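You operate a simulated robot arm through the tools that you are given. There is no shell and no other tool. Be economical: measure what you need, move in short steps, check, and stop when the job is done.

You run a simulated robot arm. Do the job below in one go: nothing can be reset, and whatever is moved stays where it is left.

Task
Check the blue test cock for leaks: green tray if it holds, rework bin if it falls.
Fine: knob to TEST, three strokes, read the window, vent before you lift it off.

The check looks at the end state, three seconds after you hand in, the way a careful person would. Anything else that was tipped, shoved, dropped, spilled or broken makes it a failure.

Robot
A 6-joint arm with a two-finger parallel gripper, fixed in place. Base frame: the origin is at the foot of the arm, x ahead of it, y to its left, z up; the work surface is at about z = 0.86. Lengths are in m, angles in degrees, forces in N, time in s.
With the tool pointing down near the work surface it reaches from about 0.24 to 0.64 m from the base axis. Its first joint turns from -66.0 to 66.0 degrees. Payload 2.7 kg.
The TCP is the grasp point between the finger pads, 0.023 m short of the fingertips. In the tool frame z runs along the fingers and y along their closing line. Largest opening 0.094 m; finger width 0.038, thickness 0.01; the body of the gripper, 0.054 by 0.096 m, starts 0.039 m behind the TCP.
Orientation is told as [roll, pitch, yaw] about the base's x, y, z axes, in that order, counted from this pose: with the fingers straight down and closing along the base's y, the tool's x points along the base's -x, its y along +y and its z along -z.

Tools
- The arm moves only by the tool send_rows. Its argument "steps" is a list of rows, each a list of 7 numbers: the shift along the tool's x, y, z in units of 500 mm (1.0 is 500 mm), then the turn, a rotation vector about the tool's x, y, z in units of 90 degrees (1.0 is 90 degrees), then the finger opening in cm, from 0 to 9.4. In form: [[dx, dy, dz, wx, wy, wz, grip], ...]. A call has 1 to 10 rows; each row is the pose to reach, as a shift and turn from the pose commanded when the call began, along the tool's axes at that moment. A call with a number of a shift or a turn outside -1 to 1 is refused whole. Each row takes 0.2 s and may step no farther than 0.05 m and 8.6 degrees from the row before; otherwise, or with a gripper value out of range, the whole call is refused. A pose out of reach is approached as far as the arm can. The call stops where the force on the tool passes 40 N (or 10 N more than at its start, if that is more) or the arm is blocked; 0.2 s more then pass. The fingers move at their own pace (about 0.045 m/s each) and stop on an object; they squeeze with about 23 N. The grip force told is the motor's: it shows also when the fingers shut on nothing. Time passes only in rows, and 0.2 s behind the last, so rows that repeat a pose let the fingers close. The reply holds the time, the measured pose of the TCP, the force on the tool along the base axes, the opening and the grip force, in the units named above and with some noise, with the torque about the TCP (base axes, N m) and any sound that the robot's microphone picked up.
- Cameras (640 x 400 px; columns grow to the right, rows downward): "scene" is fixed at [0.0859, -0.4408, 1.4066]; the picture's right is [0.78, -0.63, 0.00], its down [-0.27, -0.34, -0.90] and it looks along [0.57, 0.70, -0.43] (base axes); focal length 272 px, centre (320, 200). "wrist" rides on the gripper at [0.086, 0.016, -0.075] in the tool frame; the picture's right is [-0.18, 0.98, 0.00], its down [-0.58, -0.11, -0.81] and it looks along [-0.79, -0.15, 0.59] (tool axes); focal length 243 px, centre (320, 200).
- get_image(camera): a new picture of that camera. It takes no simulated time.
- probe_pixels(camera, pixels): for up to 12 pixels [column, row] of the newest picture of that camera ("zoom" is the newest enlarged one), the place [x, y, z] in the base frame of the surface seen there, good to about 0.002 m, but the place of the scene camera against the robot may be out by one fixed shift of up to 0.025 m in any direction. It takes no simulated time.
- enlarge(camera, box): a new picture of the part [left, top, right, bottom] of that camera's present view, enlarged. It takes no simulated time.
- finish_job(): hands the job in; it is judged then, once.

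Work in short steps. Measure before you move; look again where a grasp or a placing could have gone wrong, and mend it. You have 80 turns and 34 pictures in all, those below and enlarged ones among them. Open the gripper and draw the arm clear of the work before you hand the job in, unless the task says otherwise; then end with one line.

The tools are called after "Emit:" by a JSON object that holds its "name" and its "arguments". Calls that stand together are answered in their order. send_rows: Moves the arm, as the interface text tells. Its arguments: {"type":"object","properties":{"steps":{"type":"array","items":{"type":"array","items":{"type":"number"}}}},"required":["steps"]} The other tools are called the same way: get_image (camera) takes a picture; probe_pixels (camera, pixels) gives the place of the surface under pixels of a picture; enlarge (camera, box) takes an enlarged picture of a part of a camera's view; finish_job () hands the job in.

At the start:

```text
time: 0.0
tool_pos: [0.331, -0.1374, 1.2863]
tool_rot: [0.1, 0.0, 0.0]
ft_force: [-0.1, 0.1, 0.7]
moment: [0.01, -0.03, -0.02]
grip_width: 0.094
gripper_force: 0.1
```

scene: 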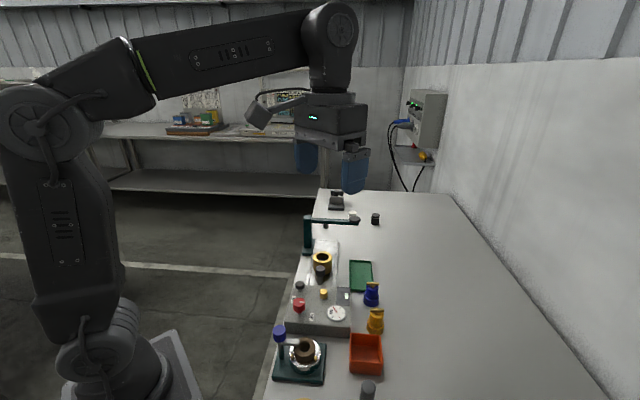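
wrist: 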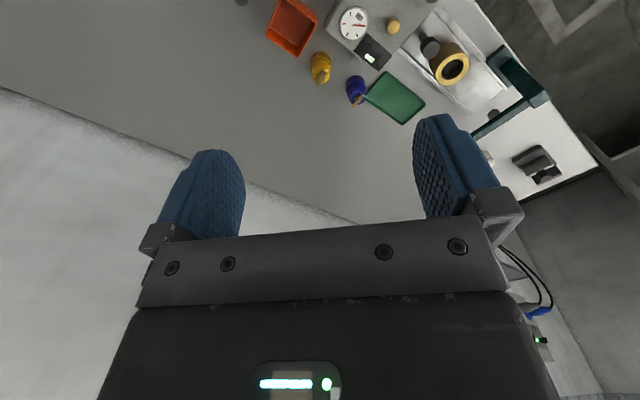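

The overview shows a test bench with the blue cock near (371,293), the tray, bin and tester. I'll enlarge the work area to understand it.

Emit:
{"name": "enlarge", "arguments": {"camera": "scene", "box": [260, 180, 400, 268]}}

Emit:
{"name": "enlarge", "arguments": {"camera": "scene", "box": [260, 240, 400, 328]}}

Emit:
{"name": "enlarge", "arguments": {"camera": "scene", "box": [260, 312, 400, 400]}}

```text
4.55 times, centred on (330, 224) of scene
```

zoom: 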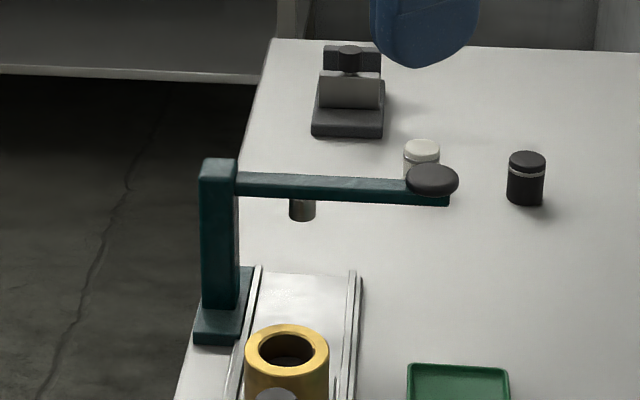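

```text
4.55 times, centred on (330, 284) of scene
```

zoom: 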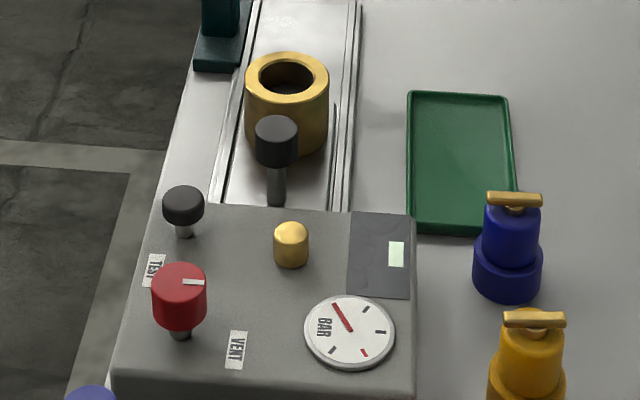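

```text
4.55 times, centred on (330, 356) of scene
```

zoom: 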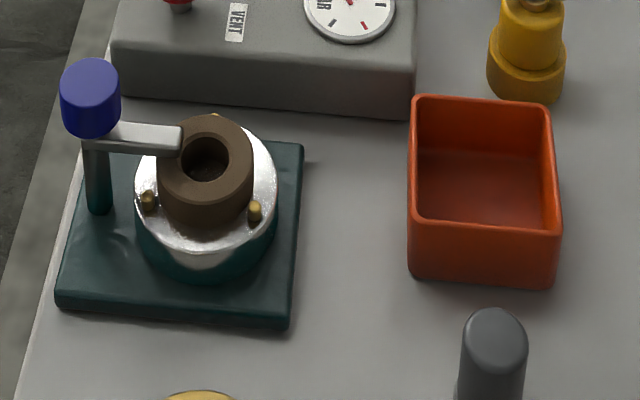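

Next I probe key features in both scene and wrist pictures, so I can find the scene camera shift.

Emit:
{"name": "probe_pixels", "arguments": {"camera": "scene", "pixels": [[322, 256], [320, 272], [300, 285], [323, 293], [299, 302], [336, 313], [347, 295], [371, 286], [376, 313], [362, 275], [366, 354], [354, 219]]}}

Emit:
{"name": "probe_pixels", "arguments": {"camera": "wrist", "pixels": [[355, 80], [356, 100], [320, 60], [319, 80], [395, 97], [288, 30], [353, 23], [371, 57], [393, 26], [430, 47], [440, 65], [545, 98]]}}

Emit:
{"name": "enlarge", "arguments": {"camera": "wrist", "box": [320, 0, 560, 150]}}

```text
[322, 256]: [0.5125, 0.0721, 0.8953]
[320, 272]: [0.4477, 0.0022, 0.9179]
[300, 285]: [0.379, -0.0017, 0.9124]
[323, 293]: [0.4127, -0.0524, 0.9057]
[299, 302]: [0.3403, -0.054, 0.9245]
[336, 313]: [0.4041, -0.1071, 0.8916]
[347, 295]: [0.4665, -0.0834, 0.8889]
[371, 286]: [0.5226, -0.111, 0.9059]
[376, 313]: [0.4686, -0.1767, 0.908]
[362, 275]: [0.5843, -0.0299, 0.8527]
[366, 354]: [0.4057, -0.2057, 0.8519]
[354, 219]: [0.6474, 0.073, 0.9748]
```

```text
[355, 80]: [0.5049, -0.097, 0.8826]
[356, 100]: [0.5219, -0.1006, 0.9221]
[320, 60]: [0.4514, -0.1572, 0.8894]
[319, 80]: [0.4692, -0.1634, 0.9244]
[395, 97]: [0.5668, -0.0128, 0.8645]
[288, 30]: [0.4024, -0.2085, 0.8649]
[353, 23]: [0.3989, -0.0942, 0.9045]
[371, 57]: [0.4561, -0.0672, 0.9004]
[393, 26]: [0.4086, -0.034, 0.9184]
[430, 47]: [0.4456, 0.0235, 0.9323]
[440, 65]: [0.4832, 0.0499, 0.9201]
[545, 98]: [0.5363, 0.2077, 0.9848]
```

```text
2.67 times, centred on (440, 75) of wrist
```

zoom: 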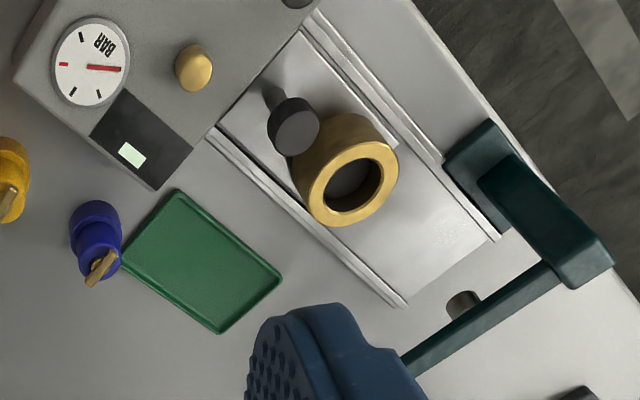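

The gauge reads the same in both cameras up to a shift of about (-0.005, +0.013, +0.013). I'll tilt the tool about its y axis so the wrist camera looks down onto the console.

Emit:
{"name": "send_rows", "arguments": {"steps": [[0, 0, 0, 0, 0.09, 0, 9.4], [0, 0, 0, 0, 0.18, 0, 9.4], [0, 0, 0, 0, 0.27, 0, 9.4], [0, 0, 0, 0, 0.36, 0, 9.4], [0, 0, 0, 0, 0.44, 0, 9.4]]}}

Emit:
{"name": "get_image", "arguments": {"camera": "wrist"}}

```text
time: 1.2
tool_pos: [0.295, -0.1471, 1.1826]
tool_rot: [-0.1, 39.3, 0.1]
ft_force: [-0.4, 1.6, 0.0]
moment: [0.0, -0.02, 0.01]
grip_width: 0.0939
gripper_force: 0.1
out of reach, approached as far as the arm can: row 2, 3, 4, 5
```

```text
27 pictures are left
```

wrist: 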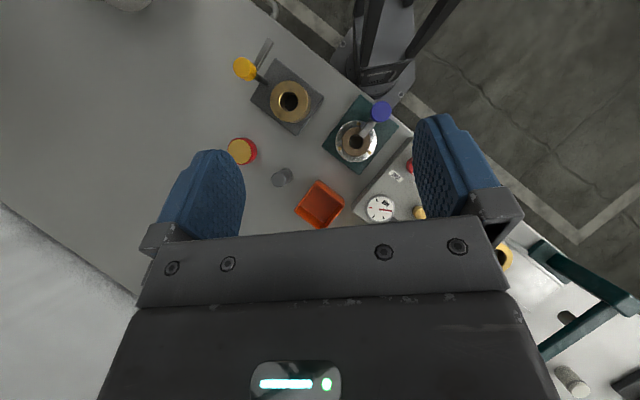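

More fixtures appear: a yellow-handled one at (290,100) and the blue-handled one at (357,140). I enlarge these.

Emit:
{"name": "enlarge", "arguments": {"camera": "wrist", "box": [220, 40, 430, 171]}}

Emit:
{"name": "probe_pixels", "arguments": {"camera": "wrist", "pixels": [[290, 100], [245, 68], [264, 50], [285, 125], [357, 140], [381, 110], [370, 130], [340, 160], [243, 152], [282, 178], [410, 165], [380, 208]]}}

```text
3.05 times, centred on (325, 106) of wrist
```

zoom: 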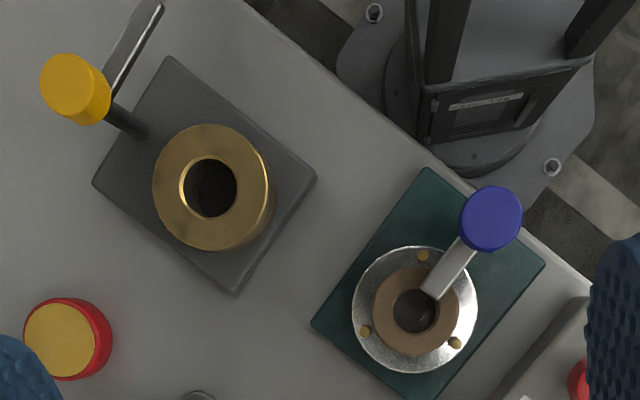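

```text
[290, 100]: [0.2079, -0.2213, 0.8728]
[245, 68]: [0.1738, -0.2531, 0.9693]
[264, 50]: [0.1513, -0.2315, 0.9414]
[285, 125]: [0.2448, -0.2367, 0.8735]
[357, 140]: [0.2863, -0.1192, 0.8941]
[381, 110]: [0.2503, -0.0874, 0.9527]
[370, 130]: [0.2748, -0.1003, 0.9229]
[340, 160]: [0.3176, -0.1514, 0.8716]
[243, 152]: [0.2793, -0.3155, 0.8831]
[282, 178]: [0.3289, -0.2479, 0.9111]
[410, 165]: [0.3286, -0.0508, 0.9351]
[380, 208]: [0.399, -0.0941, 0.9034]
```

I move the camera over the console for a closer look, still high above everything.

Emit:
{"name": "send_rows", "arguments": {"steps": [[-0.065, 0.036, -0.012, 0, -0.02, 0, 9.4], [-0.13, 0.072, -0.024, 0, -0.04, 0, 9.4], [-0.195, 0.108, -0.036, 0, -0.06, 0, 9.4], [-0.26, 0.144, -0.048, 0, -0.08, 0, 9.4], [-0.326, 0.18, -0.06, 0, -0.1, 0, 9.4]]}}

Emit:
{"name": "get_image", "arguments": {"camera": "wrist"}}

```text
time: 2.4
tool_pos: [0.4403, -0.0578, 1.103]
tool_rot: [0.0, 30.4, 0.0]
ft_force: [0.6, 0.0, -0.2]
moment: [0.04, 0.02, 0.02]
grip_width: 0.0937
gripper_force: 0.0
```

```text
25 pictures are left
```

wrist: 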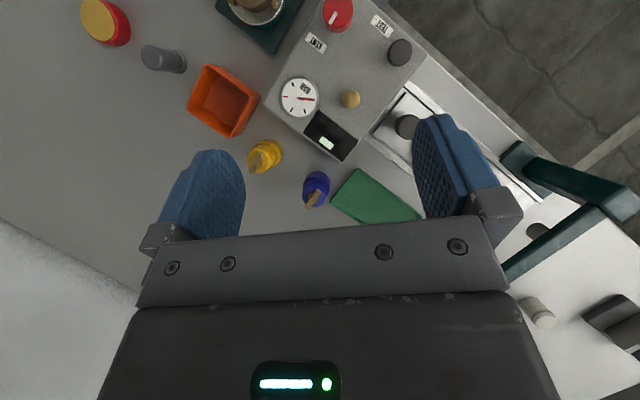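

Emit:
{"name": "enlarge", "arguments": {"camera": "wrist", "box": [230, 0, 450, 138]}}

Emit:
{"name": "probe_pixels", "arguments": {"camera": "wrist", "pixels": [[338, 14], [400, 52], [351, 99], [327, 143], [299, 98], [316, 43], [381, 26], [406, 126], [335, 3], [315, 180], [315, 197], [380, 70]]}}

```text
2.90 times, centred on (340, 69) of wrist
```

zoom: 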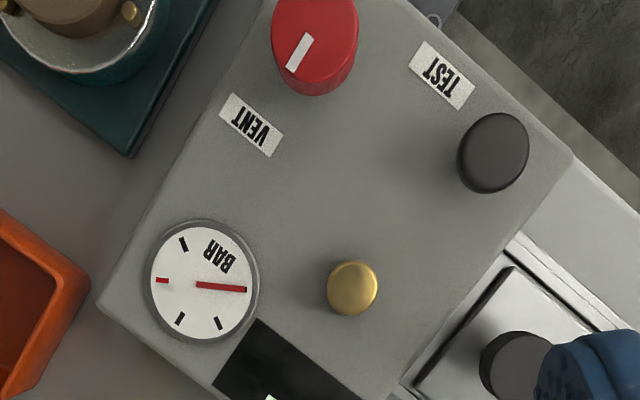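

```text
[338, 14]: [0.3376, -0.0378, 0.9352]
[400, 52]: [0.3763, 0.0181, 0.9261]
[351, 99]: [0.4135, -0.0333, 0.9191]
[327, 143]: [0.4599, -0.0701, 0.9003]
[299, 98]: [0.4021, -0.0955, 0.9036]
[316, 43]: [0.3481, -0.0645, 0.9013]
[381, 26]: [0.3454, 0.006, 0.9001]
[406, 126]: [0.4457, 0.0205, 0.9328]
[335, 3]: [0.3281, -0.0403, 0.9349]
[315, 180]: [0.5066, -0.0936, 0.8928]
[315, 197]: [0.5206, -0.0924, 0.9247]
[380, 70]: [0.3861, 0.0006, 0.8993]
```

The knob mark points at VENT; the console carries a red knob, a black plunger and a brass nub with the gauge and window. I take a closer look at the cocks and window.

Emit:
{"name": "enlarge", "arguments": {"camera": "wrist", "box": [240, 100, 400, 200]}}

Emit:
{"name": "enlarge", "arguments": {"camera": "scene", "box": [335, 265, 399, 305]}}

```text
4.00 times, centred on (320, 150) of wrist
```

zoom: 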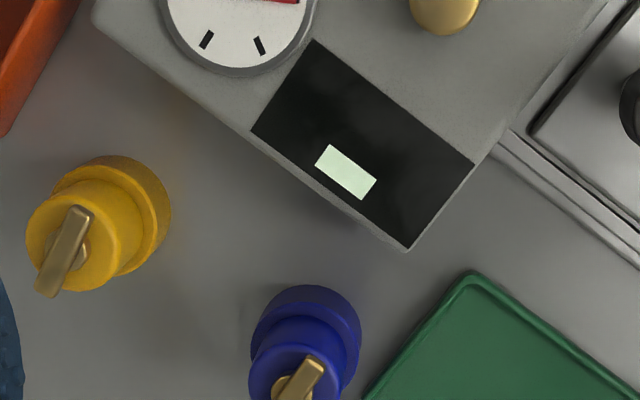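

```text
10.00 times, centred on (367, 285) of scene
```

zoom: 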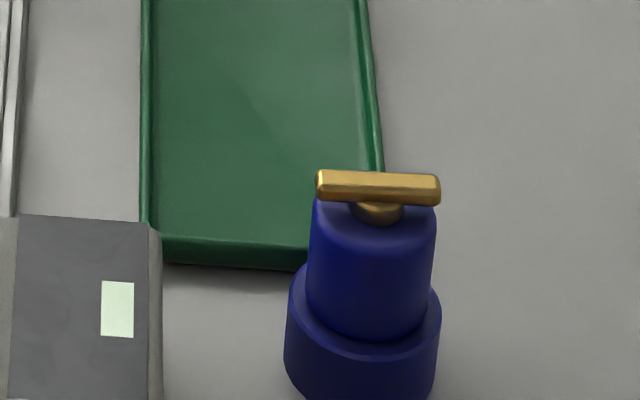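

I probe the cock's shape in the newest zoom picture.

Emit:
{"name": "probe_pixels", "arguments": {"camera": "zoom", "pixels": [[318, 185], [438, 190], [378, 180], [313, 260], [432, 280], [372, 230], [372, 320], [372, 342], [290, 310], [438, 310], [360, 395], [210, 180]]}}

Emit:
{"name": "probe_pixels", "arguments": {"camera": "wrist", "pixels": [[351, 97], [346, 100], [356, 99], [352, 105], [310, 170], [328, 176], [316, 190], [310, 200], [321, 190], [318, 183], [338, 205], [415, 215]]}}

```text
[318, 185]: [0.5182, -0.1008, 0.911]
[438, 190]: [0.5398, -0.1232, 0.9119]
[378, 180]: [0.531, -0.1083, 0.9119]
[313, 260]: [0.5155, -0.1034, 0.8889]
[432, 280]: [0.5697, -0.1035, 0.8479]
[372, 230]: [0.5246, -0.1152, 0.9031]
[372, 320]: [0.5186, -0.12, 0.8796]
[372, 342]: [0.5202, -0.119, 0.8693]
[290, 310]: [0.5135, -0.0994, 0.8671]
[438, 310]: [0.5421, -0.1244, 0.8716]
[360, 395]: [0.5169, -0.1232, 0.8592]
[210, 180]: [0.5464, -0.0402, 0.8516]
```

```text
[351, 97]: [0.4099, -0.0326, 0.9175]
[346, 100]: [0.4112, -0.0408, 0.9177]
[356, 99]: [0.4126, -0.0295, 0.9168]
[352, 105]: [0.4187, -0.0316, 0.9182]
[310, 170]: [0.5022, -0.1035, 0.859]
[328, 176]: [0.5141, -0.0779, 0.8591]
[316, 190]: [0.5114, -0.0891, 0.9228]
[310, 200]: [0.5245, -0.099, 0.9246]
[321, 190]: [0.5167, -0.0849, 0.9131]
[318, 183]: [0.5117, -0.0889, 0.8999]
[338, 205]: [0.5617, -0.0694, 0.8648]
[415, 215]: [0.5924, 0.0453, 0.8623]
```

I need a better look at the rail, cup and lever before choosing the port, so I shift the camera over there.

Emit:
{"name": "send_rows", "arguments": {"steps": [[-0.043, 0.07, -0.025, 0, 0, 0, 9.4], [-0.086, 0.14, -0.05, 0, 0, 0, 9.4], [-0.13, 0.21, -0.075, 0, 0, 0, 9.4], [-0.173, 0.28, -0.1, 0, 0, 0, 9.4]]}}

Emit:
{"name": "get_image", "arguments": {"camera": "wrist"}}

```text
time: 3.4
tool_pos: [0.4988, 0.0764, 1.0757]
tool_rot: [-0.1, 30.4, 0.0]
ft_force: [-0.2, 0.4, -0.2]
moment: [0.01, 0.04, 0.01]
grip_width: 0.0941
gripper_force: 0.1
out of reach, approached as far as the arm can: row 2, 3, 4
```

```text
21 pictures are left
```

wrist: 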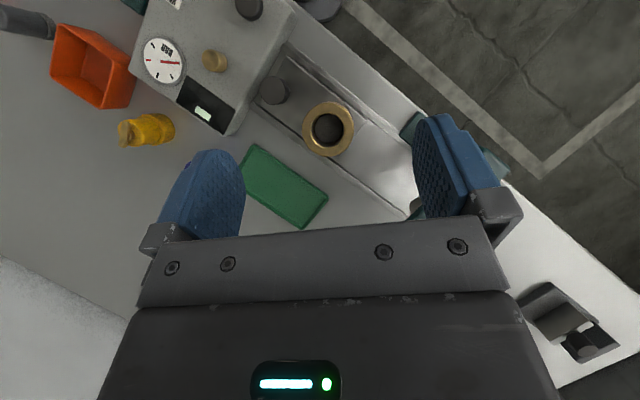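

Emit:
{"name": "enlarge", "arguments": {"camera": "wrist", "box": [230, 60, 430, 185]}}

Emit:
{"name": "probe_pixels", "arguments": {"camera": "wrist", "pixels": [[273, 90], [328, 128], [303, 132], [355, 125], [330, 105], [328, 156], [315, 128], [342, 128], [250, 158], [313, 220], [325, 200], [245, 185]]}}

```text
3.20 times, centred on (330, 122) of wrist
```

zoom: 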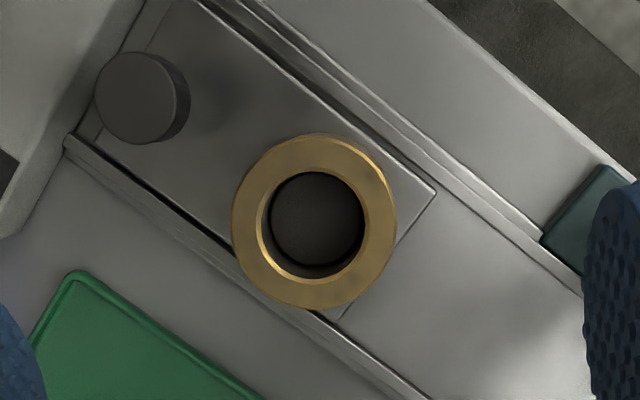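

```text
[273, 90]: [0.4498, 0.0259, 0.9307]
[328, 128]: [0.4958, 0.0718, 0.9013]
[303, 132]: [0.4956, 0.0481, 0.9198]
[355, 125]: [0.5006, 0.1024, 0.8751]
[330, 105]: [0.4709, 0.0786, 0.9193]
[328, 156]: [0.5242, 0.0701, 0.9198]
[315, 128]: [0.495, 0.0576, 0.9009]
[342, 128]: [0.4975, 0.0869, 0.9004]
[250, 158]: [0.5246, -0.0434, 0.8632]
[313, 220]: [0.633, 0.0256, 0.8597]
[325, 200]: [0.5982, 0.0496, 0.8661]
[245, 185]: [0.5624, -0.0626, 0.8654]
```

The cup's floor is at z≈0.901 inside a 34 mm bore, while the cock's collar measures about 39 mm. The brass nub on the console at (0.4135,-0.033) is the likely port. I'll fetch the blue cock first and look at its underside, so I go upright above it now.

Emit:
{"name": "send_rows", "arguments": {"steps": [[-0.0247, -0.0692, 0.0208, 0, -0.0676, 0, 6.0], [-0.0494, -0.1384, 0.0415, 0, -0.1352, 0, 6.0], [-0.0742, -0.2076, 0.0623, 0, -0.2028, 0, 6.0], [-0.0989, -0.2768, 0.083, 0, -0.2704, 0, 6.0], [-0.1236, -0.346, 0.1038, 0, -0.338, 0, 6.0]]}}

Emit:
{"name": "get_image", "arguments": {"camera": "wrist"}}

```text
time: 4.6
tool_pos: [0.5257, -0.098, 0.9987]
tool_rot: [0.0, 0.0, 0.0]
ft_force: [0.2, -0.1, -0.2]
moment: [0.05, 0.03, 0.01]
grip_width: 0.06
gripper_force: 0.0
```

```text
19 pictures are left
```

wrist: 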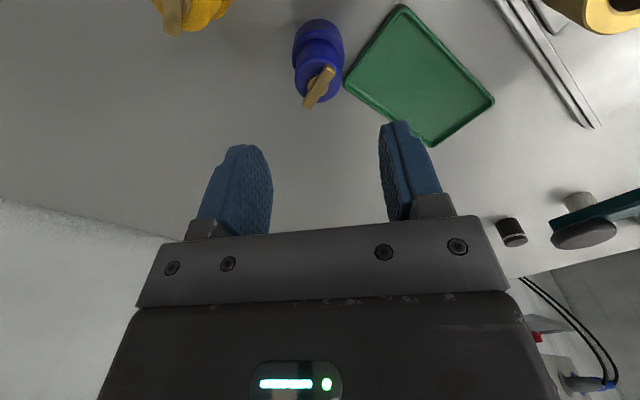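

Now I refine the cock's centre with this nearer view: handle at (319,88), body edges, collar edges.

Emit:
{"name": "probe_pixels", "arguments": {"camera": "wrist", "pixels": [[331, 70], [308, 105], [319, 88], [295, 75], [336, 88], [297, 60], [341, 60], [318, 62], [293, 45], [343, 40], [318, 25], [420, 75]]}}

```text
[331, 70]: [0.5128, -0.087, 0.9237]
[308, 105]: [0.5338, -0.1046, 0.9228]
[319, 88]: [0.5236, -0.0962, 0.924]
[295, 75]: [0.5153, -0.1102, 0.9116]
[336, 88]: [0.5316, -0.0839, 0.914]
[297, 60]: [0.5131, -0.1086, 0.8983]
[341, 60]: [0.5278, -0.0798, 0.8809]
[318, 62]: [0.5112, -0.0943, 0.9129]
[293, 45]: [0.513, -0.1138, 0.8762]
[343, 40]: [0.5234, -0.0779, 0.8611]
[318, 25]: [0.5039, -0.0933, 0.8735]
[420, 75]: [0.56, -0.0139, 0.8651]
```

Cock centre is (0.5235,-0.0965) with the collar top at z≈0.881. I descend so the pads take the upper body just above the collar, then close.

Emit:
{"name": "send_rows", "arguments": {"steps": [[0.0044, 0.003, 0.06, 0, 0, 0, 6.0], [0.0044, 0.003, 0.12, 0, 0, 0, 6.0], [0.0044, 0.003, 0.16, 0, 0, 0, 6.0], [0.0044, 0.003, 0.18, 0, 0, 0, 6.0], [0.0044, 0.003, 0.18, 0, 0, 0, 3.0], [0.0044, 0.003, 0.18, 0, 0, 0, 2.0], [0.0044, 0.003, 0.18, 0, 0, 0, 2.0], [0.0044, 0.003, 0.18, 0, 0, 0, 2.0]]}}

```text
time: 6.4
tool_pos: [0.5217, -0.0957, 0.909]
tool_rot: [0.0, 0.2, 0.0]
ft_force: [-0.3, -0.2, 0.0]
moment: [-0.02, -0.01, 0.02]
grip_width: 0.0307
gripper_force: 23.0
```

Holding a 30.7 mm body. I lift straight up and move back so the wrist camera can see the nub and console.

Emit:
{"name": "send_rows", "arguments": {"steps": [[0, 0, -0.03, 0, 0, 0, 2], [0, 0, -0.12, 0, 0, 0, 2], [0, 0, -0.21, 0, 0, 0, 2], [0, 0, -0.3, 0, 0, 0, 2], [0.08, 0.008, -0.3, 0, 0, 0, 2], [0.16, 0.016, -0.3, 0, 0, 0, 2], [0.24, 0.024, -0.3, 0, 0, 0, 2], [0.324, 0.032, -0.3, 0, 0, 0, 2]]}}

Emit:
{"name": "get_image", "arguments": {"camera": "wrist"}}

```text
time: 8.2
tool_pos: [0.3623, -0.0791, 1.059]
tool_rot: [0.0, 0.3, 0.1]
ft_force: [-0.3, 0.4, -1.1]
moment: [0.02, 0.03, 0.01]
grip_width: 0.0306
gripper_force: 23.4
```

```text
18 pictures are left
```

wrist: 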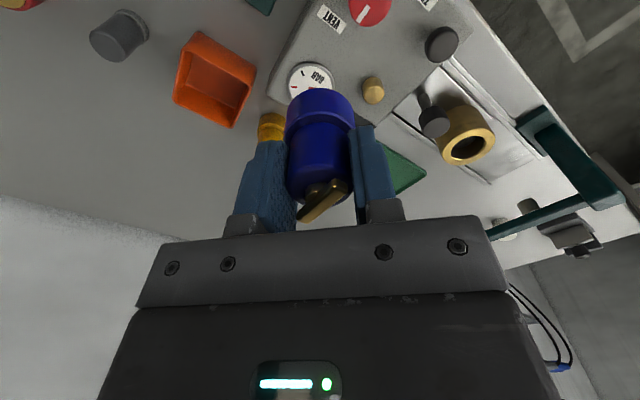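

Probing the nub (372,90), plunger (441,43), knob (368,10) from this view.

Emit:
{"name": "probe_pixels", "arguments": {"camera": "wrist", "pixels": [[373, 94], [373, 99], [364, 93], [382, 92], [373, 84], [441, 45], [426, 45], [457, 43], [443, 32], [369, 10], [330, 18], [320, 93]]}}

Emit:
{"name": "enlarge", "arguments": {"camera": "wrist", "box": [280, 0, 480, 125]}}

```text
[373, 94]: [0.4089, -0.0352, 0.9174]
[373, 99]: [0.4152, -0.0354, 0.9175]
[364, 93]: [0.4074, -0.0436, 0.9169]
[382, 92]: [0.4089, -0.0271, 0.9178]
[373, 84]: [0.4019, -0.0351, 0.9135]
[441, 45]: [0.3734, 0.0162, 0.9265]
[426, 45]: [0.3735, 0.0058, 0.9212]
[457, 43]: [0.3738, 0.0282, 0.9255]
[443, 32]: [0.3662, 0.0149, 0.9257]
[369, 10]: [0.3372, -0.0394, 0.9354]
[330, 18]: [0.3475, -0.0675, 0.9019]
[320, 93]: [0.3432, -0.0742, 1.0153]
```

```text
3.20 times, centred on (380, 62) of wrist
```

zoom: 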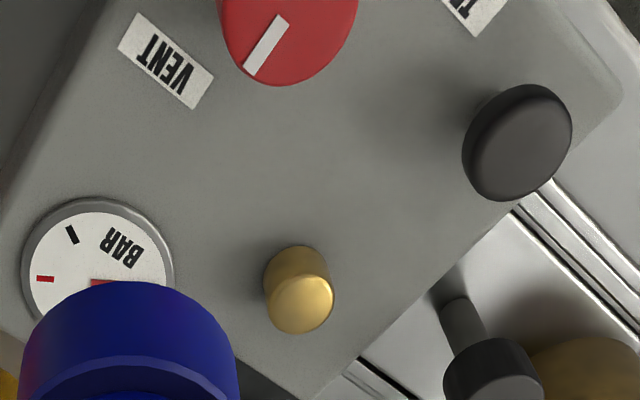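

The nub is a 20 mm brass spigot centred about (0.412,-0.0347), top z 0.918. I move over it and descend with the cock to just above (TCP 0.975).

Emit:
{"name": "send_rows", "arguments": {"steps": [[-0.05, 0.0444, 0, 0, 0, 0, 2], [-0.0994, 0.0888, 0, 0, 0, 0, 2], [-0.0994, 0.0888, 0.08, 0, 0, 0, 2], [-0.0994, 0.0888, 0.15, 0, 0, 0, 2], [-0.0994, 0.0888, 0.168, 0, 0, 0, 2]]}}

Emit:
{"name": "enlarge", "arguments": {"camera": "scene", "box": [280, 240, 376, 300]}}

```text
time: 9.4
tool_pos: [0.4105, -0.036, 0.9765]
tool_rot: [0.0, 0.2, 0.0]
ft_force: [-0.2, -0.3, -0.3]
moment: [0.01, -0.01, 0.01]
grip_width: 0.0308
gripper_force: 23.1
```

```text
6.67 times, centred on (328, 270) of scene
```

zoom: 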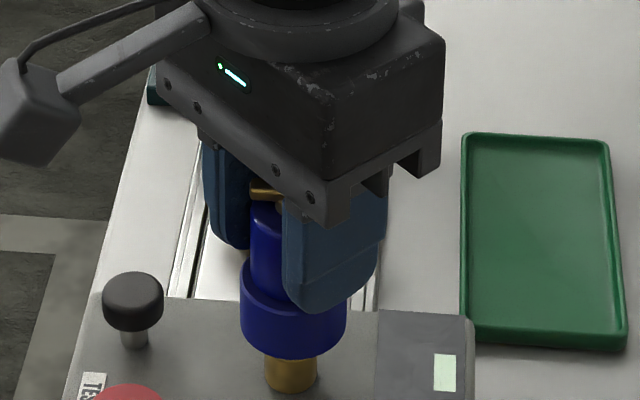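

The cock appears centred over the spigot (columns 293 vs 291). I lower it slowly and watch for contact.

Emit:
{"name": "send_rows", "arguments": {"steps": [[0, 0, 0.01, 0, 0, 0, 2], [0, 0, 0.02, 0, 0, 0, 2], [0, 0, 0.026, 0, 0, 0, 2], [0, 0, 0.032, 0, 0, 0, 2]]}}

```text
time: 10.4
tool_pos: [0.4111, -0.034, 0.9598]
tool_rot: [0.1, 0.3, 0.0]
ft_force: [0.4, -0.4, -0.7]
moment: [0.0, 0.03, 0.0]
grip_width: 0.0306
gripper_force: 22.7
```

No contact at cock bottom 0.911, below the spigot's top, so the cock is hollow and goes over it. I continue down.

Emit:
{"name": "send_rows", "arguments": {"steps": [[0, 0, 0.006, 0, 0, 0, 2], [0, 0, 0.012, 0, 0, 0, 2], [0, 0, 0.016, 0, 0, 0, 2], [0, 0, 0.019, 0, 0, 0, 2], [0, 0, 0.022, 0, 0, 0, 2], [0, 0, 0.025, 0, 0, 0, 2]]}}

```text
time: 11.8
tool_pos: [0.41, -0.0363, 0.9486]
tool_rot: [0.0, 0.0, 0.1]
ft_force: [-6.7, 1.5, 17.9]
moment: [0.08, 0.13, 0.03]
grip_width: 0.0307
gripper_force: 22.9
```

It seats at TCP z 0.949 with 18 N upward, as expected for the panel height. I ease off, open and rise.

Emit:
{"name": "send_rows", "arguments": {"steps": [[0, 0, -0.004, 0, 0, 0, 2], [0, 0, -0.004, 0, 0, 0, 4], [0, 0, -0.004, 0, 0, 0, 5], [0, 0, -0.004, 0, 0, 0, 5], [0, 0, -0.06, 0, 0, 0, 5], [0, 0, -0.14, 0, 0, 0, 5], [0, 0, -0.22, 0, 0, 0, 5]]}}

Emit:
{"name": "enlarge", "arguments": {"camera": "scene", "box": [270, 250, 382, 320]}}

```text
time: 13.4
tool_pos: [0.4109, -0.0353, 1.0573]
tool_rot: [-0.1, 0.2, 0.0]
ft_force: [-0.2, 0.6, 0.0]
moment: [0.01, 0.0, 0.02]
grip_width: 0.0499
gripper_force: 0.0
```

```text
5.71 times, centred on (326, 285) of scene
```

zoom: 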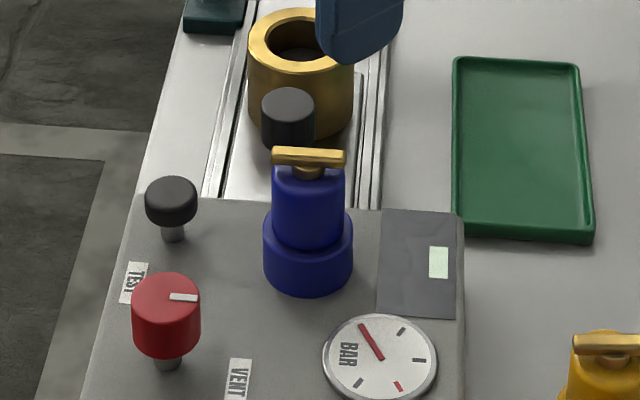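

The cock sits well on the spigot. I probe the knob top, its white mark and the labels in this zoom to get the knob axis and turn angle.

Emit:
{"name": "probe_pixels", "arguments": {"camera": "zoom", "pixels": [[166, 288], [135, 288], [198, 290], [166, 275], [166, 302], [173, 297], [196, 299], [133, 283], [239, 380], [171, 192], [148, 192], [195, 192]]}}

```text
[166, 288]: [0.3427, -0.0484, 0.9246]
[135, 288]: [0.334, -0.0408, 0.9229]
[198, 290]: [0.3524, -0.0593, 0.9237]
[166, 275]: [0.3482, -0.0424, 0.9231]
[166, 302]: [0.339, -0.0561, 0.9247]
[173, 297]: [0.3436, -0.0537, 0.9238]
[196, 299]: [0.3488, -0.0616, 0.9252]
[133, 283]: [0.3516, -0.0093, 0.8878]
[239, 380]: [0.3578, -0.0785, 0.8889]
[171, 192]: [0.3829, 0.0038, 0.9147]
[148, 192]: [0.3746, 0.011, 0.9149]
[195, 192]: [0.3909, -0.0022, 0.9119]
```

Knob axis ≈ (0.335,-0.036), 28 mm wide, top z 0.936; mark at −63°, TEST at +77°, so it needs about +140° from above. I go above it with yaw −70 so a single grip can sweep to +70.

Emit:
{"name": "send_rows", "arguments": {"steps": [[0.0168, 0, 0, 0, 0, 0.0864, 4.4], [0.0336, 0, 0, 0, 0, 0.1728, 4.4], [0.0504, 0, 0, 0, 0, 0.2592, 4.4], [0.0672, 0, 0, 0, 0, 0.3456, 4.4], [0.084, 0, 0, 0, 0, 0.432, 4.4], [0.1008, 0, 0, 0, 0, 0.5184, 4.4], [0.1176, 0, 0, 0, 0, 0.6048, 4.4], [0.1344, 0, 0, 0, 0, 0.6912, 4.4], [0.1514, -0.0014, 0, 0, 0, 0.7778, 4.4]]}}

Emit:
{"name": "get_image", "arguments": {"camera": "scene"}}

```text
time: 15.4
tool_pos: [0.3357, -0.036, 1.0578]
tool_rot: [-0.3, 0.0, -70.0]
ft_force: [-0.1, 0.2, 0.1]
moment: [0.01, -0.01, 0.02]
grip_width: 0.0442
gripper_force: 0.0
```

```text
14 pictures are left
```

scene: 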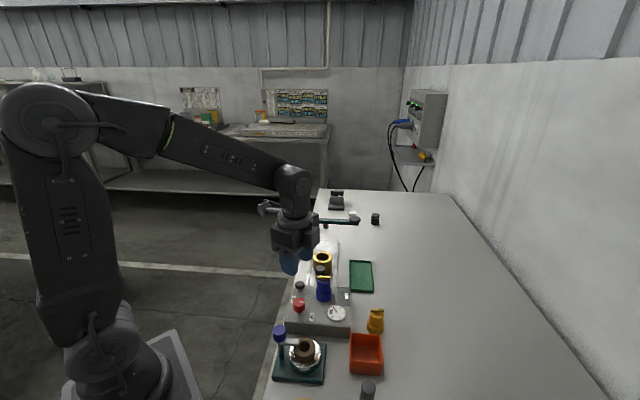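

Gripper is above the knob. I descend 0.12 m and close on it.

Emit:
{"name": "send_rows", "arguments": {"steps": [[0, 0, 0.08, 0, 0, 0, 4.4], [0, 0, 0.16, 0, 0, 0, 4.4], [0, 0, 0.21, 0, 0, 0, 4.4], [0, 0, 0.238, 0, 0, 0, 4.4], [0, 0, 0.238, 0, 0, 0, 3.2], [0, 0, 0.238, 0, 0, 0, 2], [0, 0, 0.238, 0, 0, 0, 2]]}}

```text
time: 17.0
tool_pos: [0.3321, -0.036, 0.9364]
tool_rot: [-0.6, 0.2, -70.1]
ft_force: [-21.0, -6.5, -0.9]
moment: [0.25, 0.15, -0.05]
grip_width: 0.03
gripper_force: 10.9
```

The side force (−21 N in x) says the knob's centre lies about 4 mm toward −x. I comply by shifting along the closing line while staying closed.

Emit:
{"name": "send_rows", "arguments": {"steps": [[0, -0.004, 0, 0, 0, 0, 2], [0, -0.008, 0, 0, 0, 0, 2], [0, -0.008, 0, 0, 0, 0, 2]]}}

```text
time: 17.8
tool_pos: [0.3313, -0.0371, 0.9387]
tool_rot: [-0.1, 0.1, -69.8]
ft_force: [-0.7, 7.9, -28.9]
moment: [0.31, -0.34, 0.02]
grip_width: 0.0277
gripper_force: 45.1
```

Grip shut to 27.7 mm with a z load; I wait a moment to see whether it settles.

Emit:
{"name": "send_rows", "arguments": {"steps": [[0, 0, 0, 0, 0, 0, 2], [0, 0, 0, 0, 0, 0, 2]]}}

Emit:
{"name": "enlarge", "arguments": {"camera": "scene", "box": [256, 250, 368, 320]}}

```text
time: 18.4
tool_pos: [0.3317, -0.0365, 0.9384]
tool_rot: [-0.3, 0.1, -69.9]
ft_force: [2.3, 13.5, -32.5]
moment: [0.31, -0.26, 0.04]
grip_width: 0.0278
gripper_force: 44.9
```

```text
5.71 times, centred on (312, 285) of scene
```

zoom: 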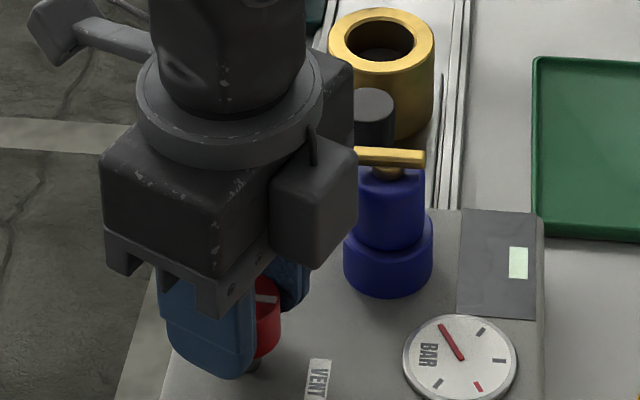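

The grip looks wedged (45 N on the motor). I'll open, let it settle and close again.

Emit:
{"name": "send_rows", "arguments": {"steps": [[0, 0, 0, 0, 0, 0, 4], [0, 0, 0, 0, 0, 0, 4.4], [0, 0, 0, 0, 0, 0, 4.4]]}}

Emit:
{"name": "send_rows", "arguments": {"steps": [[0, 0, 0, 0, 0, 0, 3.2], [0, 0, 0, 0, 0, 0, 2.6], [0, 0, 0, 0, 0, 0, 2.6], [0, 0, 0, 0, 0, 0, 2.6]]}}

```text
time: 19.2
tool_pos: [0.3307, -0.038, 0.9395]
tool_rot: [-0.2, 0.0, -69.9]
ft_force: [-0.1, 0.6, 0.8]
moment: [0.0, -0.01, 0.02]
grip_width: 0.0439
gripper_force: 0.1
```

```text
time: 20.2
tool_pos: [0.331, -0.0375, 0.9391]
tool_rot: [-0.1, 0.1, -70.0]
ft_force: [3.1, 0.8, -2.6]
moment: [0.13, -0.61, 0.02]
grip_width: 0.0277
gripper_force: 45.2
```

Clean grip now with low side force. I turn the first 70° counter-clockwise (from above).

Emit:
{"name": "send_rows", "arguments": {"steps": [[0, 0, 0, 0, 0, -0.0864, 2.6], [0, 0, 0, 0, 0, -0.1728, 2.6], [0, 0, 0, 0, 0, -0.2592, 2.6], [0, 0, 0, 0, 0, -0.3456, 2.6], [0, 0, 0, 0, 0, -0.432, 2.6], [0, 0, 0, 0, 0, -0.5184, 2.6], [0, 0, 0, 0, 0, -0.6048, 2.6], [0, 0, 0, 0, 0, -0.6912, 2.6], [0, 0, 0, 0, 0, -0.7778, 2.6]]}}

```text
time: 22.2
tool_pos: [0.3312, -0.0377, 0.9402]
tool_rot: [0.0, 0.0, 0.1]
ft_force: [-2.4, -9.0, -1.1]
moment: [-0.07, -0.02, -0.07]
grip_width: 0.0305
gripper_force: 5.0
```

The width changed to 30.5 mm with low grip force; I check what the knob did.

Emit:
{"name": "enlarge", "arguments": {"camera": "scene", "box": [256, 260, 352, 320]}}

```text
6.67 times, centred on (304, 290) of scene
```

zoom: 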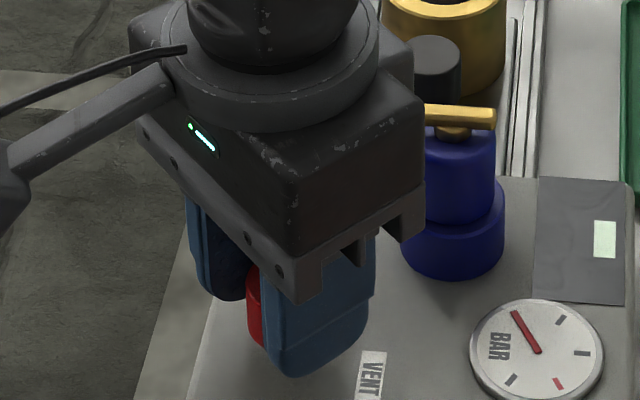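

I can't see the mark, so I open, rise 0.1 m and look.

Emit:
{"name": "send_rows", "arguments": {"steps": [[0, 0, 0, 0, 0, 0, 4.4], [0, 0, 0, 0, 0, 0, 4.4], [0, 0, -0.08, 0, 0, 0, 4.4], [0, 0, -0.16, 0, 0, 0, 4.4], [0, 0, -0.24, 0, 0, 0, 4.4]]}}

Emit:
{"name": "enlarge", "arguments": {"camera": "scene", "box": [270, 270, 350, 320]}}

```text
time: 23.4
tool_pos: [0.3321, -0.0368, 1.059]
tool_rot: [-0.1, 0.3, 0.0]
ft_force: [0.7, -0.6, 0.1]
moment: [-0.02, 0.02, 0.0]
grip_width: 0.0441
gripper_force: 0.0
```

```text
8.00 times, centred on (310, 295) of scene
```

zoom: 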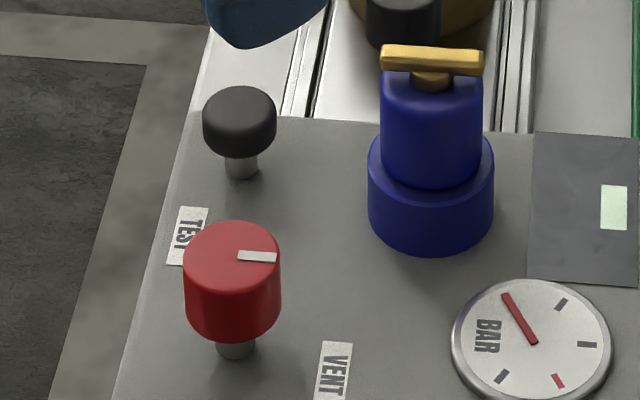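

The mark now ends at (276,258). I probe it to find the current angle.

Emit:
{"name": "probe_pixels", "arguments": {"camera": "zoom", "pixels": [[240, 256], [275, 259], [232, 258], [184, 258], [281, 258], [232, 225], [232, 289], [215, 330], [233, 342]]}}

```text
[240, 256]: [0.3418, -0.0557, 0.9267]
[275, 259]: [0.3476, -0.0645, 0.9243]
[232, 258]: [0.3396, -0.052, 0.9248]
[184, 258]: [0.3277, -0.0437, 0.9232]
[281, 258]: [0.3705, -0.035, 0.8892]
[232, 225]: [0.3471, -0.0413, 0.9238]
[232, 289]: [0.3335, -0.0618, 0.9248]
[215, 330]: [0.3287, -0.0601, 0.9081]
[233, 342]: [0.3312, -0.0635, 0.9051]
```

The mark is still at VENT (−57°): the grip slipped because the centre was off by ~1.5 mm in y. Knob centre is about (0.332,-0.039). I go back to yaw −70 over that centre.

Emit:
{"name": "send_rows", "arguments": {"steps": [[0, -0.004, 0, 0, 0, 0.0864, 4.4], [0, -0.004, 0, 0, 0, 0.1728, 4.4], [0, -0.004, 0, 0, 0, 0.2592, 4.4], [0, -0.004, 0, 0, 0, 0.3456, 4.4], [0, -0.004, 0, 0, 0, 0.432, 4.4], [0, -0.004, 0, 0, 0, 0.5184, 4.4], [0, -0.004, 0, 0, 0, 0.6048, 4.4], [0, -0.004, 0, 0, 0, 0.6912, 4.4], [0, -0.004, 0, 0, 0, 0.7778, 4.4]]}}

Emit:
{"name": "send_rows", "arguments": {"steps": [[0, 0, 0.08, 0, 0, 0, 4.4], [0, 0, 0.16, 0, 0, 0, 4.4], [0, 0, 0.22, 0, 0, 0, 4.4], [0, 0, 0.242, 0, 0, 0, 4.4], [0, 0, 0.242, 0, 0, 0, 3.2], [0, 0, 0.242, 0, 0, 0, 2], [0, 0, 0.242, 0, 0, 0, 2], [0, 0, 0.242, 0, 0, 0, 2]]}}

```text
time: 25.4
tool_pos: [0.3319, -0.0391, 1.0592]
tool_rot: [-0.3, 0.1, -70.2]
ft_force: [0.0, -0.3, 0.3]
moment: [-0.01, 0.01, 0.01]
grip_width: 0.044
gripper_force: 0.1
```

```text
time: 27.2
tool_pos: [0.3323, -0.0389, 0.9373]
tool_rot: [0.0, 0.1, -69.9]
ft_force: [15.9, 6.8, -14.4]
moment: [-0.35, -0.79, 0.0]
grip_width: 0.0274
gripper_force: 45.2
```

Firm grip (27.4 mm). I turn three rows and check torque and grip.

Emit:
{"name": "send_rows", "arguments": {"steps": [[0, 0.002, 0, 0, 0, 0, 2], [0, 0.002, 0, 0, 0, -0.08, 2], [0, 0.002, 0, 0, 0, -0.16, 2], [0, 0.002, 0, 0, 0, -0.24, 2]]}}

```text
time: 28.2
tool_pos: [0.3333, -0.0401, 0.9389]
tool_rot: [0.0, 0.1, -48.4]
ft_force: [5.1, 2.0, 3.9]
moment: [0.3, -0.34, -0.59]
grip_width: 0.0281
gripper_force: 45.1
```

Torque −0.59 N·m resists the turn; I continue a few rows and watch it.

Emit:
{"name": "send_rows", "arguments": {"steps": [[0, 0, 0, 0, 0, -0.09, 2], [0, 0, 0, 0, 0, -0.18, 2], [0, 0, 0, 0, 0, -0.27, 2]]}}

Emit:
{"name": "enlarge", "arguments": {"camera": "scene", "box": [270, 270, 350, 320]}}

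```text
time: 29.0
tool_pos: [0.3307, -0.0396, 0.9381]
tool_rot: [-0.1, 0.3, -24.1]
ft_force: [0.5, 0.8, 4.1]
moment: [0.17, -0.03, -0.82]
grip_width: 0.0274
gripper_force: 45.2
```

```text
8.00 times, centred on (310, 295) of scene
```

zoom: 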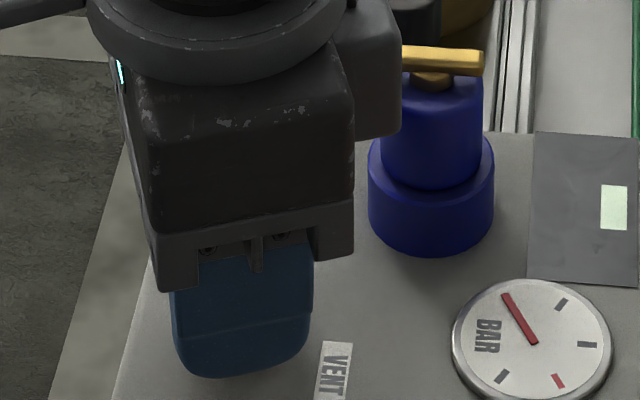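

The scene view is blocked; the wrist camera can see between the fingers.

Emit:
{"name": "enlarge", "arguments": {"camera": "wrist", "box": [220, 80, 420, 205]}}

```text
3.20 times, centred on (320, 142) of wrist
```

zoom: 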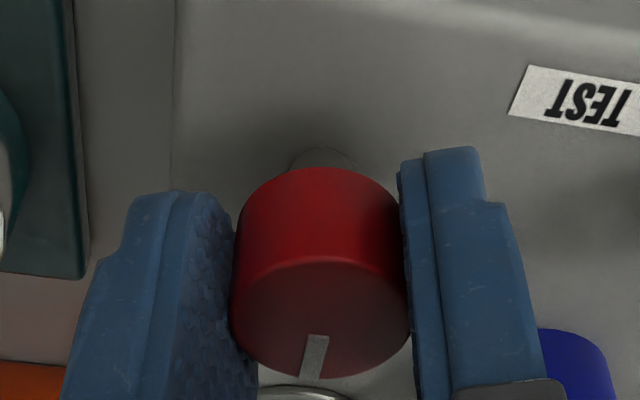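

The mark seems to have moved only a little. I probe its ends and the knob's rim to measure its angle.

Emit:
{"name": "probe_pixels", "arguments": {"camera": "zoom", "pixels": [[317, 340], [309, 374], [322, 270], [240, 320], [403, 320], [320, 320], [290, 370], [360, 365]]}}

```text
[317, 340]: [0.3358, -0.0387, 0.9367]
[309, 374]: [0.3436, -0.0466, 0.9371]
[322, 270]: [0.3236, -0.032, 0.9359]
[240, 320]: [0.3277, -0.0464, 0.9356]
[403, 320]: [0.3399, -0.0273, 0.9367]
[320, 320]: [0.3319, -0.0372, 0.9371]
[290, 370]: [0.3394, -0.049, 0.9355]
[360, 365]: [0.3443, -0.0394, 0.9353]
```

The mark is at about −44° (from −57°), so it turns but lags. I hold still to see whether the torque persists, then turn slowly.

Emit:
{"name": "send_rows", "arguments": {"steps": [[0, 0, 0, 0, 0, 0, 2], [0, 0, 0, 0, 0, 0, 2], [0, 0, 0, 0, 0, 0, 2], [0, 0, 0, 0, 0, 0, 2]]}}

Emit:
{"name": "send_rows", "arguments": {"steps": [[0, 0, 0, 0, 0, -0.02, 2], [0, 0, 0, 0, 0, -0.04, 2], [0, 0, 0, 0, 0, -0.06, 2], [0, 0, 0, 0, 0, -0.08, 2], [0, 0, 0, 0, 0, -0.1, 2], [0, 0, 0, 0, 0, -0.12, 2], [0, 0, 0, 0, 0, -0.14, 2], [0, 0, 0, 0, 0, -0.16, 2], [0, 0, 0, 0, 0, -0.18, 2], [0, 0, 0, 0, 0, -0.2, 2]]}}

```text
time: 30.0
tool_pos: [0.3317, -0.0389, 0.9379]
tool_rot: [-0.1, 0.4, -24.2]
ft_force: [-4.3, -0.1, 2.1]
moment: [0.46, 0.27, -0.66]
grip_width: 0.0274
gripper_force: 45.6
```

```text
time: 32.2
tool_pos: [0.3331, -0.0383, 0.9386]
tool_rot: [-0.1, 0.3, -6.0]
ft_force: [-5.4, -11.1, -4.1]
moment: [0.26, -0.09, -0.3]
grip_width: 0.0276
gripper_force: 45.0
```

Torque has fallen to −0.30 after 18° more; I check the mark in the wrist view.

Emit:
{"name": "enlarge", "arguments": {"camera": "wrist", "box": [220, 80, 420, 205]}}

```text
3.20 times, centred on (320, 142) of wrist
```

zoom: 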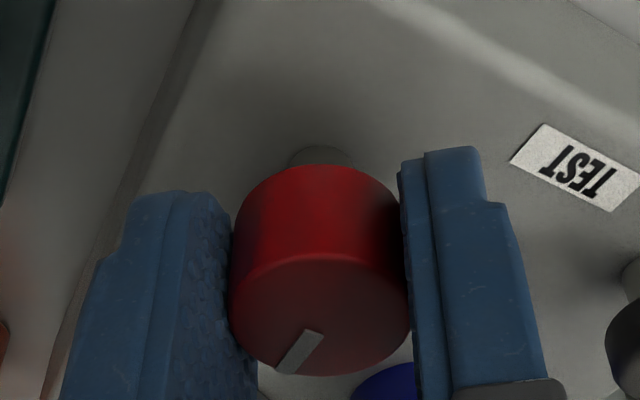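

The mark has not followed; the knob slips in the pads. I test the other direction for 40° and read the torque.

Emit:
{"name": "send_rows", "arguments": {"steps": [[0, 0, 0, 0, 0, 0.05, 2], [0, 0, 0, 0, 0, 0.1, 2], [0, 0, 0, 0, 0, 0.15, 2], [0, 0, 0, 0, 0, 0.2, 2]]}}

Emit:
{"name": "send_rows", "arguments": {"steps": [[0, 0, 0, 0, 0, 0.05, 2], [0, 0, 0, 0, 0, 0.1, 2], [0, 0, 0, 0, 0, 0.15, 2], [0, 0, 0, 0, 0, 0.2, 2], [0, 0, 0, 0, 0, 0.25, 2]]}}

Emit:
{"name": "enlarge", "arguments": {"camera": "wrist", "box": [220, 80, 420, 205]}}

```text
time: 33.2
tool_pos: [0.3329, -0.038, 0.9386]
tool_rot: [-0.1, 0.1, -24.1]
ft_force: [-3.2, -11.1, -4.8]
moment: [0.66, 0.92, 0.03]
grip_width: 0.0275
gripper_force: 45.2
```

```text
time: 34.4
tool_pos: [0.3315, -0.0389, 0.9374]
tool_rot: [-0.2, 0.1, -46.6]
ft_force: [-0.3, -6.4, -8.5]
moment: [1.01, 0.57, 0.02]
grip_width: 0.0274
gripper_force: 44.7
```

```text
3.20 times, centred on (320, 142) of wrist
```

zoom: 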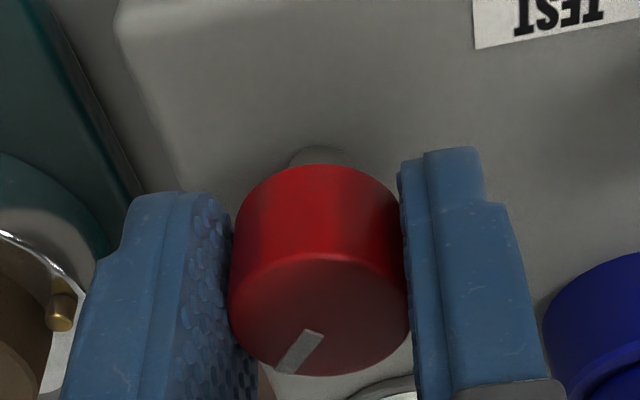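

The mark stayed fixed relative to the gripper with ~0 torque: the knob turns freely clockwise and has a stop counter-clockwise at VENT. So TEST is reached the long way round clockwise. I continue clockwise.

Emit:
{"name": "send_rows", "arguments": {"steps": [[0, 0, 0, 0, 0, 0.09, 2], [0, 0, 0, 0, 0, 0.18, 2], [0, 0, 0, 0, 0, 0.27, 2], [0, 0, 0, 0, 0, 0.36, 2], [0, 0, 0, 0, 0, 0.45, 2], [0, 0, 0, 0, 0, 0.54, 2], [0, 0, 0, 0, 0, 0.63, 2], [0, 0, 0, 0, 0, 0.72, 2]]}}

```text
time: 36.2
tool_pos: [0.3331, -0.0393, 0.9386]
tool_rot: [-0.1, 0.0, -111.4]
ft_force: [2.0, -0.2, -0.9]
moment: [-0.16, -0.22, 0.39]
grip_width: 0.0275
gripper_force: 45.0
```

Some torque (+0.39) appears; I proceed two more rows to see whether it builds like a stop.

Emit:
{"name": "send_rows", "arguments": {"steps": [[0, 0, 0, 0, 0, 0.09, 2], [0, 0, 0, 0, 0, 0.18, 2]]}}

```text
time: 36.8
tool_pos: [0.3322, -0.0401, 0.938]
tool_rot: [0.0, 0.0, -127.6]
ft_force: [3.4, -1.8, 3.9]
moment: [-0.21, -0.35, 0.7]
grip_width: 0.0276
gripper_force: 44.9
```

Torque builds like a stop. I look at the mark now.

Emit:
{"name": "enlarge", "arguments": {"camera": "wrist", "box": [200, 0, 440, 200]}}

```text
2.00 times, centred on (320, 100) of wrist
```

zoom: 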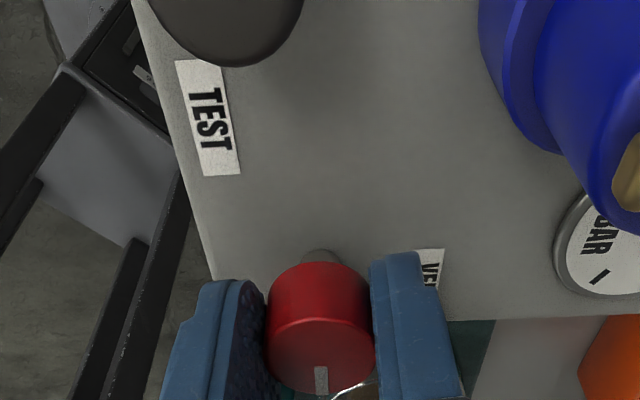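

I probe the mark and label positions here to get the true angles.

Emit:
{"name": "probe_pixels", "arguments": {"camera": "zoom", "pixels": [[320, 370], [321, 392], [320, 325], [270, 358], [373, 358], [208, 118], [225, 165], [192, 70], [428, 268], [440, 255], [418, 252]]}}

```text
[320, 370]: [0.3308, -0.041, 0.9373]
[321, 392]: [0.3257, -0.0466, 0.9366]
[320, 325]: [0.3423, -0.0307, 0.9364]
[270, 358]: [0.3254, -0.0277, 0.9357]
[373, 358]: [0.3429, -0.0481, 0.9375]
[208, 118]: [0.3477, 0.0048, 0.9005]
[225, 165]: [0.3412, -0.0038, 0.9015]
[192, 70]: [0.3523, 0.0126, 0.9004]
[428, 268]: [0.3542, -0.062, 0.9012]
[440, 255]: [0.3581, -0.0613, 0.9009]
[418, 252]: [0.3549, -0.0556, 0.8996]
```

The knob's free range is −43° to −133°, exactly a quarter turn between stops; it has left the VENT stop and sits at the other one. The gauge will show whether that is TEST. I release the knob and rise.

Emit:
{"name": "send_rows", "arguments": {"steps": [[0, 0, 0, 0, 0, 0, 3.6], [0, 0, 0, 0, 0, 0, 4.2], [0, 0, -0.06, 0, 0, 0, 4.2], [0, 0, -0.14, 0, 0, 0, 4.2]]}}

Emit:
{"name": "send_rows", "arguments": {"steps": [[0.016, 0, 0, 0, 0, -0.0884, 2], [0.032, 0, 0, 0, 0, -0.1768, 0], [0.048, 0, 0, 0, 0, -0.2652, 0], [0.064, 0, 0, 0, 0, -0.3536, 0], [0.08, 0, 0, 0, 0, -0.442, 0], [0.096, 0, 0, 0, 0, -0.5304, 0], [0.112, 0, 0, 0, 0, -0.6188, 0], [0.128, 0, 0, 0, 0, -0.7072, 0], [0.1437, -0.001, 0, 0, 0, -0.7956, 0]]}}

```text
time: 37.8
tool_pos: [0.3324, -0.0376, 1.0076]
tool_rot: [-0.2, -0.2, -127.6]
ft_force: [-0.2, 0.2, -0.5]
moment: [0.05, 0.0, 0.01]
grip_width: 0.0423
gripper_force: 0.1
```

```text
time: 39.8
tool_pos: [0.3753, 0.0178, 1.0074]
tool_rot: [-0.2, 0.1, -55.7]
ft_force: [0.7, 0.1, 1.0]
moment: [0.02, -0.05, 0.0]
grip_width: 0.0002
gripper_force: 22.8
```

Above the plunger with closed fingers. I come down to just over it and begin the first stroke gently.

Emit:
{"name": "send_rows", "arguments": {"steps": [[0, 0, 0.06, 0, 0, 0, 0], [0, 0, 0.11, 0, 0, 0, 0], [0, 0, 0.12, 0, 0, 0, 0], [0, 0, 0.13, 0, 0, 0, 0]]}}

```text
time: 40.8
tool_pos: [0.3754, 0.0192, 0.9431]
tool_rot: [0.0, 0.1, -55.9]
ft_force: [0.0, 0.5, 3.1]
moment: [0.0, -0.05, 0.01]
grip_width: 0.0001
gripper_force: 23.2
heard: click
```

Contact at z≈0.926 and a click with 3 N. I press on to find the bottom of the stroke.

Emit:
{"name": "send_rows", "arguments": {"steps": [[0, 0, 0.006, 0, 0, 0, 0], [0, 0, 0.012, 0, 0, 0, 0], [0, 0, 0.018, 0, 0, 0, 0]]}}

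```text
time: 41.7
tool_pos: [0.3762, 0.0189, 0.9371]
tool_rot: [0.0, -0.1, -55.9]
ft_force: [-10.3, 0.6, 24.7]
moment: [0.04, 0.24, 0.0]
grip_width: 0.0
gripper_force: 23.4
stopped in row 3: the force on the tool passed its limit at 41 N (the readings are from after the stop); the commanded pose is now the measured one
```

Bottomed at TCP z≈0.937. I lift off to let the plunger return and look at gauge and window after stroke one.

Emit:
{"name": "send_rows", "arguments": {"steps": [[0, 0, -0.02, 0, 0, 0, 0], [0, 0, -0.05, 0, 0, 0, 0], [0, 0, -0.05, 0, 0, 0, 0]]}}

Emit:
{"name": "enlarge", "arguments": {"camera": "scene", "box": [270, 265, 366, 325]}}

```text
time: 42.5
tool_pos: [0.3754, 0.0167, 0.9606]
tool_rot: [-0.2, -0.1, -55.9]
ft_force: [0.2, -0.6, 0.4]
moment: [0.02, -0.02, -0.02]
grip_width: 0.0
gripper_force: 23.4
```

```text
6.67 times, centred on (318, 295) of scene
```

zoom: 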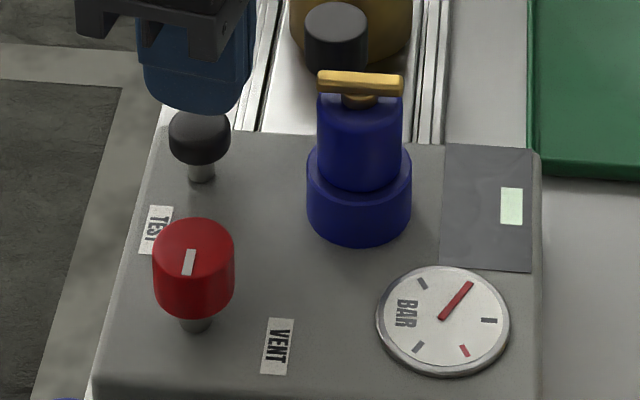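

The needle has moved, so the knob is at TEST and stroke one counted. Now strokes two and three, to TCP z≈0.940 and back.

Emit:
{"name": "send_rows", "arguments": {"steps": [[0, 0, 0.02, 0, 0, 0, 0], [0, 0, 0.036, 0, 0, 0, 0], [0, 0, 0.042, 0, 0, 0, 0], [0, 0, 0.02, 0, 0, 0, 0], [0, 0, 0, 0, 0, 0, 0], [0, 0, 0, 0, 0, 0, 0]]}}

Emit:
{"name": "send_rows", "arguments": {"steps": [[0, 0, 0.02, 0, 0, 0, 0], [0, 0, 0.036, 0, 0, 0, 0], [0, 0, 0.042, 0, 0, 0, 0], [0, 0, 0.02, 0, 0, 0, 0], [0, 0, 0, 0, 0, 0, 0], [0, 0, 0, 0, 0, 0, 0]]}}

```text
time: 43.9
tool_pos: [0.3745, 0.0191, 0.9608]
tool_rot: [-0.1, 0.0, -55.8]
ft_force: [0.4, -0.3, -0.6]
moment: [-0.01, 0.01, 0.0]
grip_width: 0.0002
gripper_force: 23.2
heard: click
```

```text
time: 45.3
tool_pos: [0.3751, 0.018, 0.9606]
tool_rot: [-0.1, 0.0, -55.9]
ft_force: [-1.2, -1.5, -0.3]
moment: [-0.02, -0.01, 0.0]
grip_width: 0.0
gripper_force: 22.9
heard: click
```

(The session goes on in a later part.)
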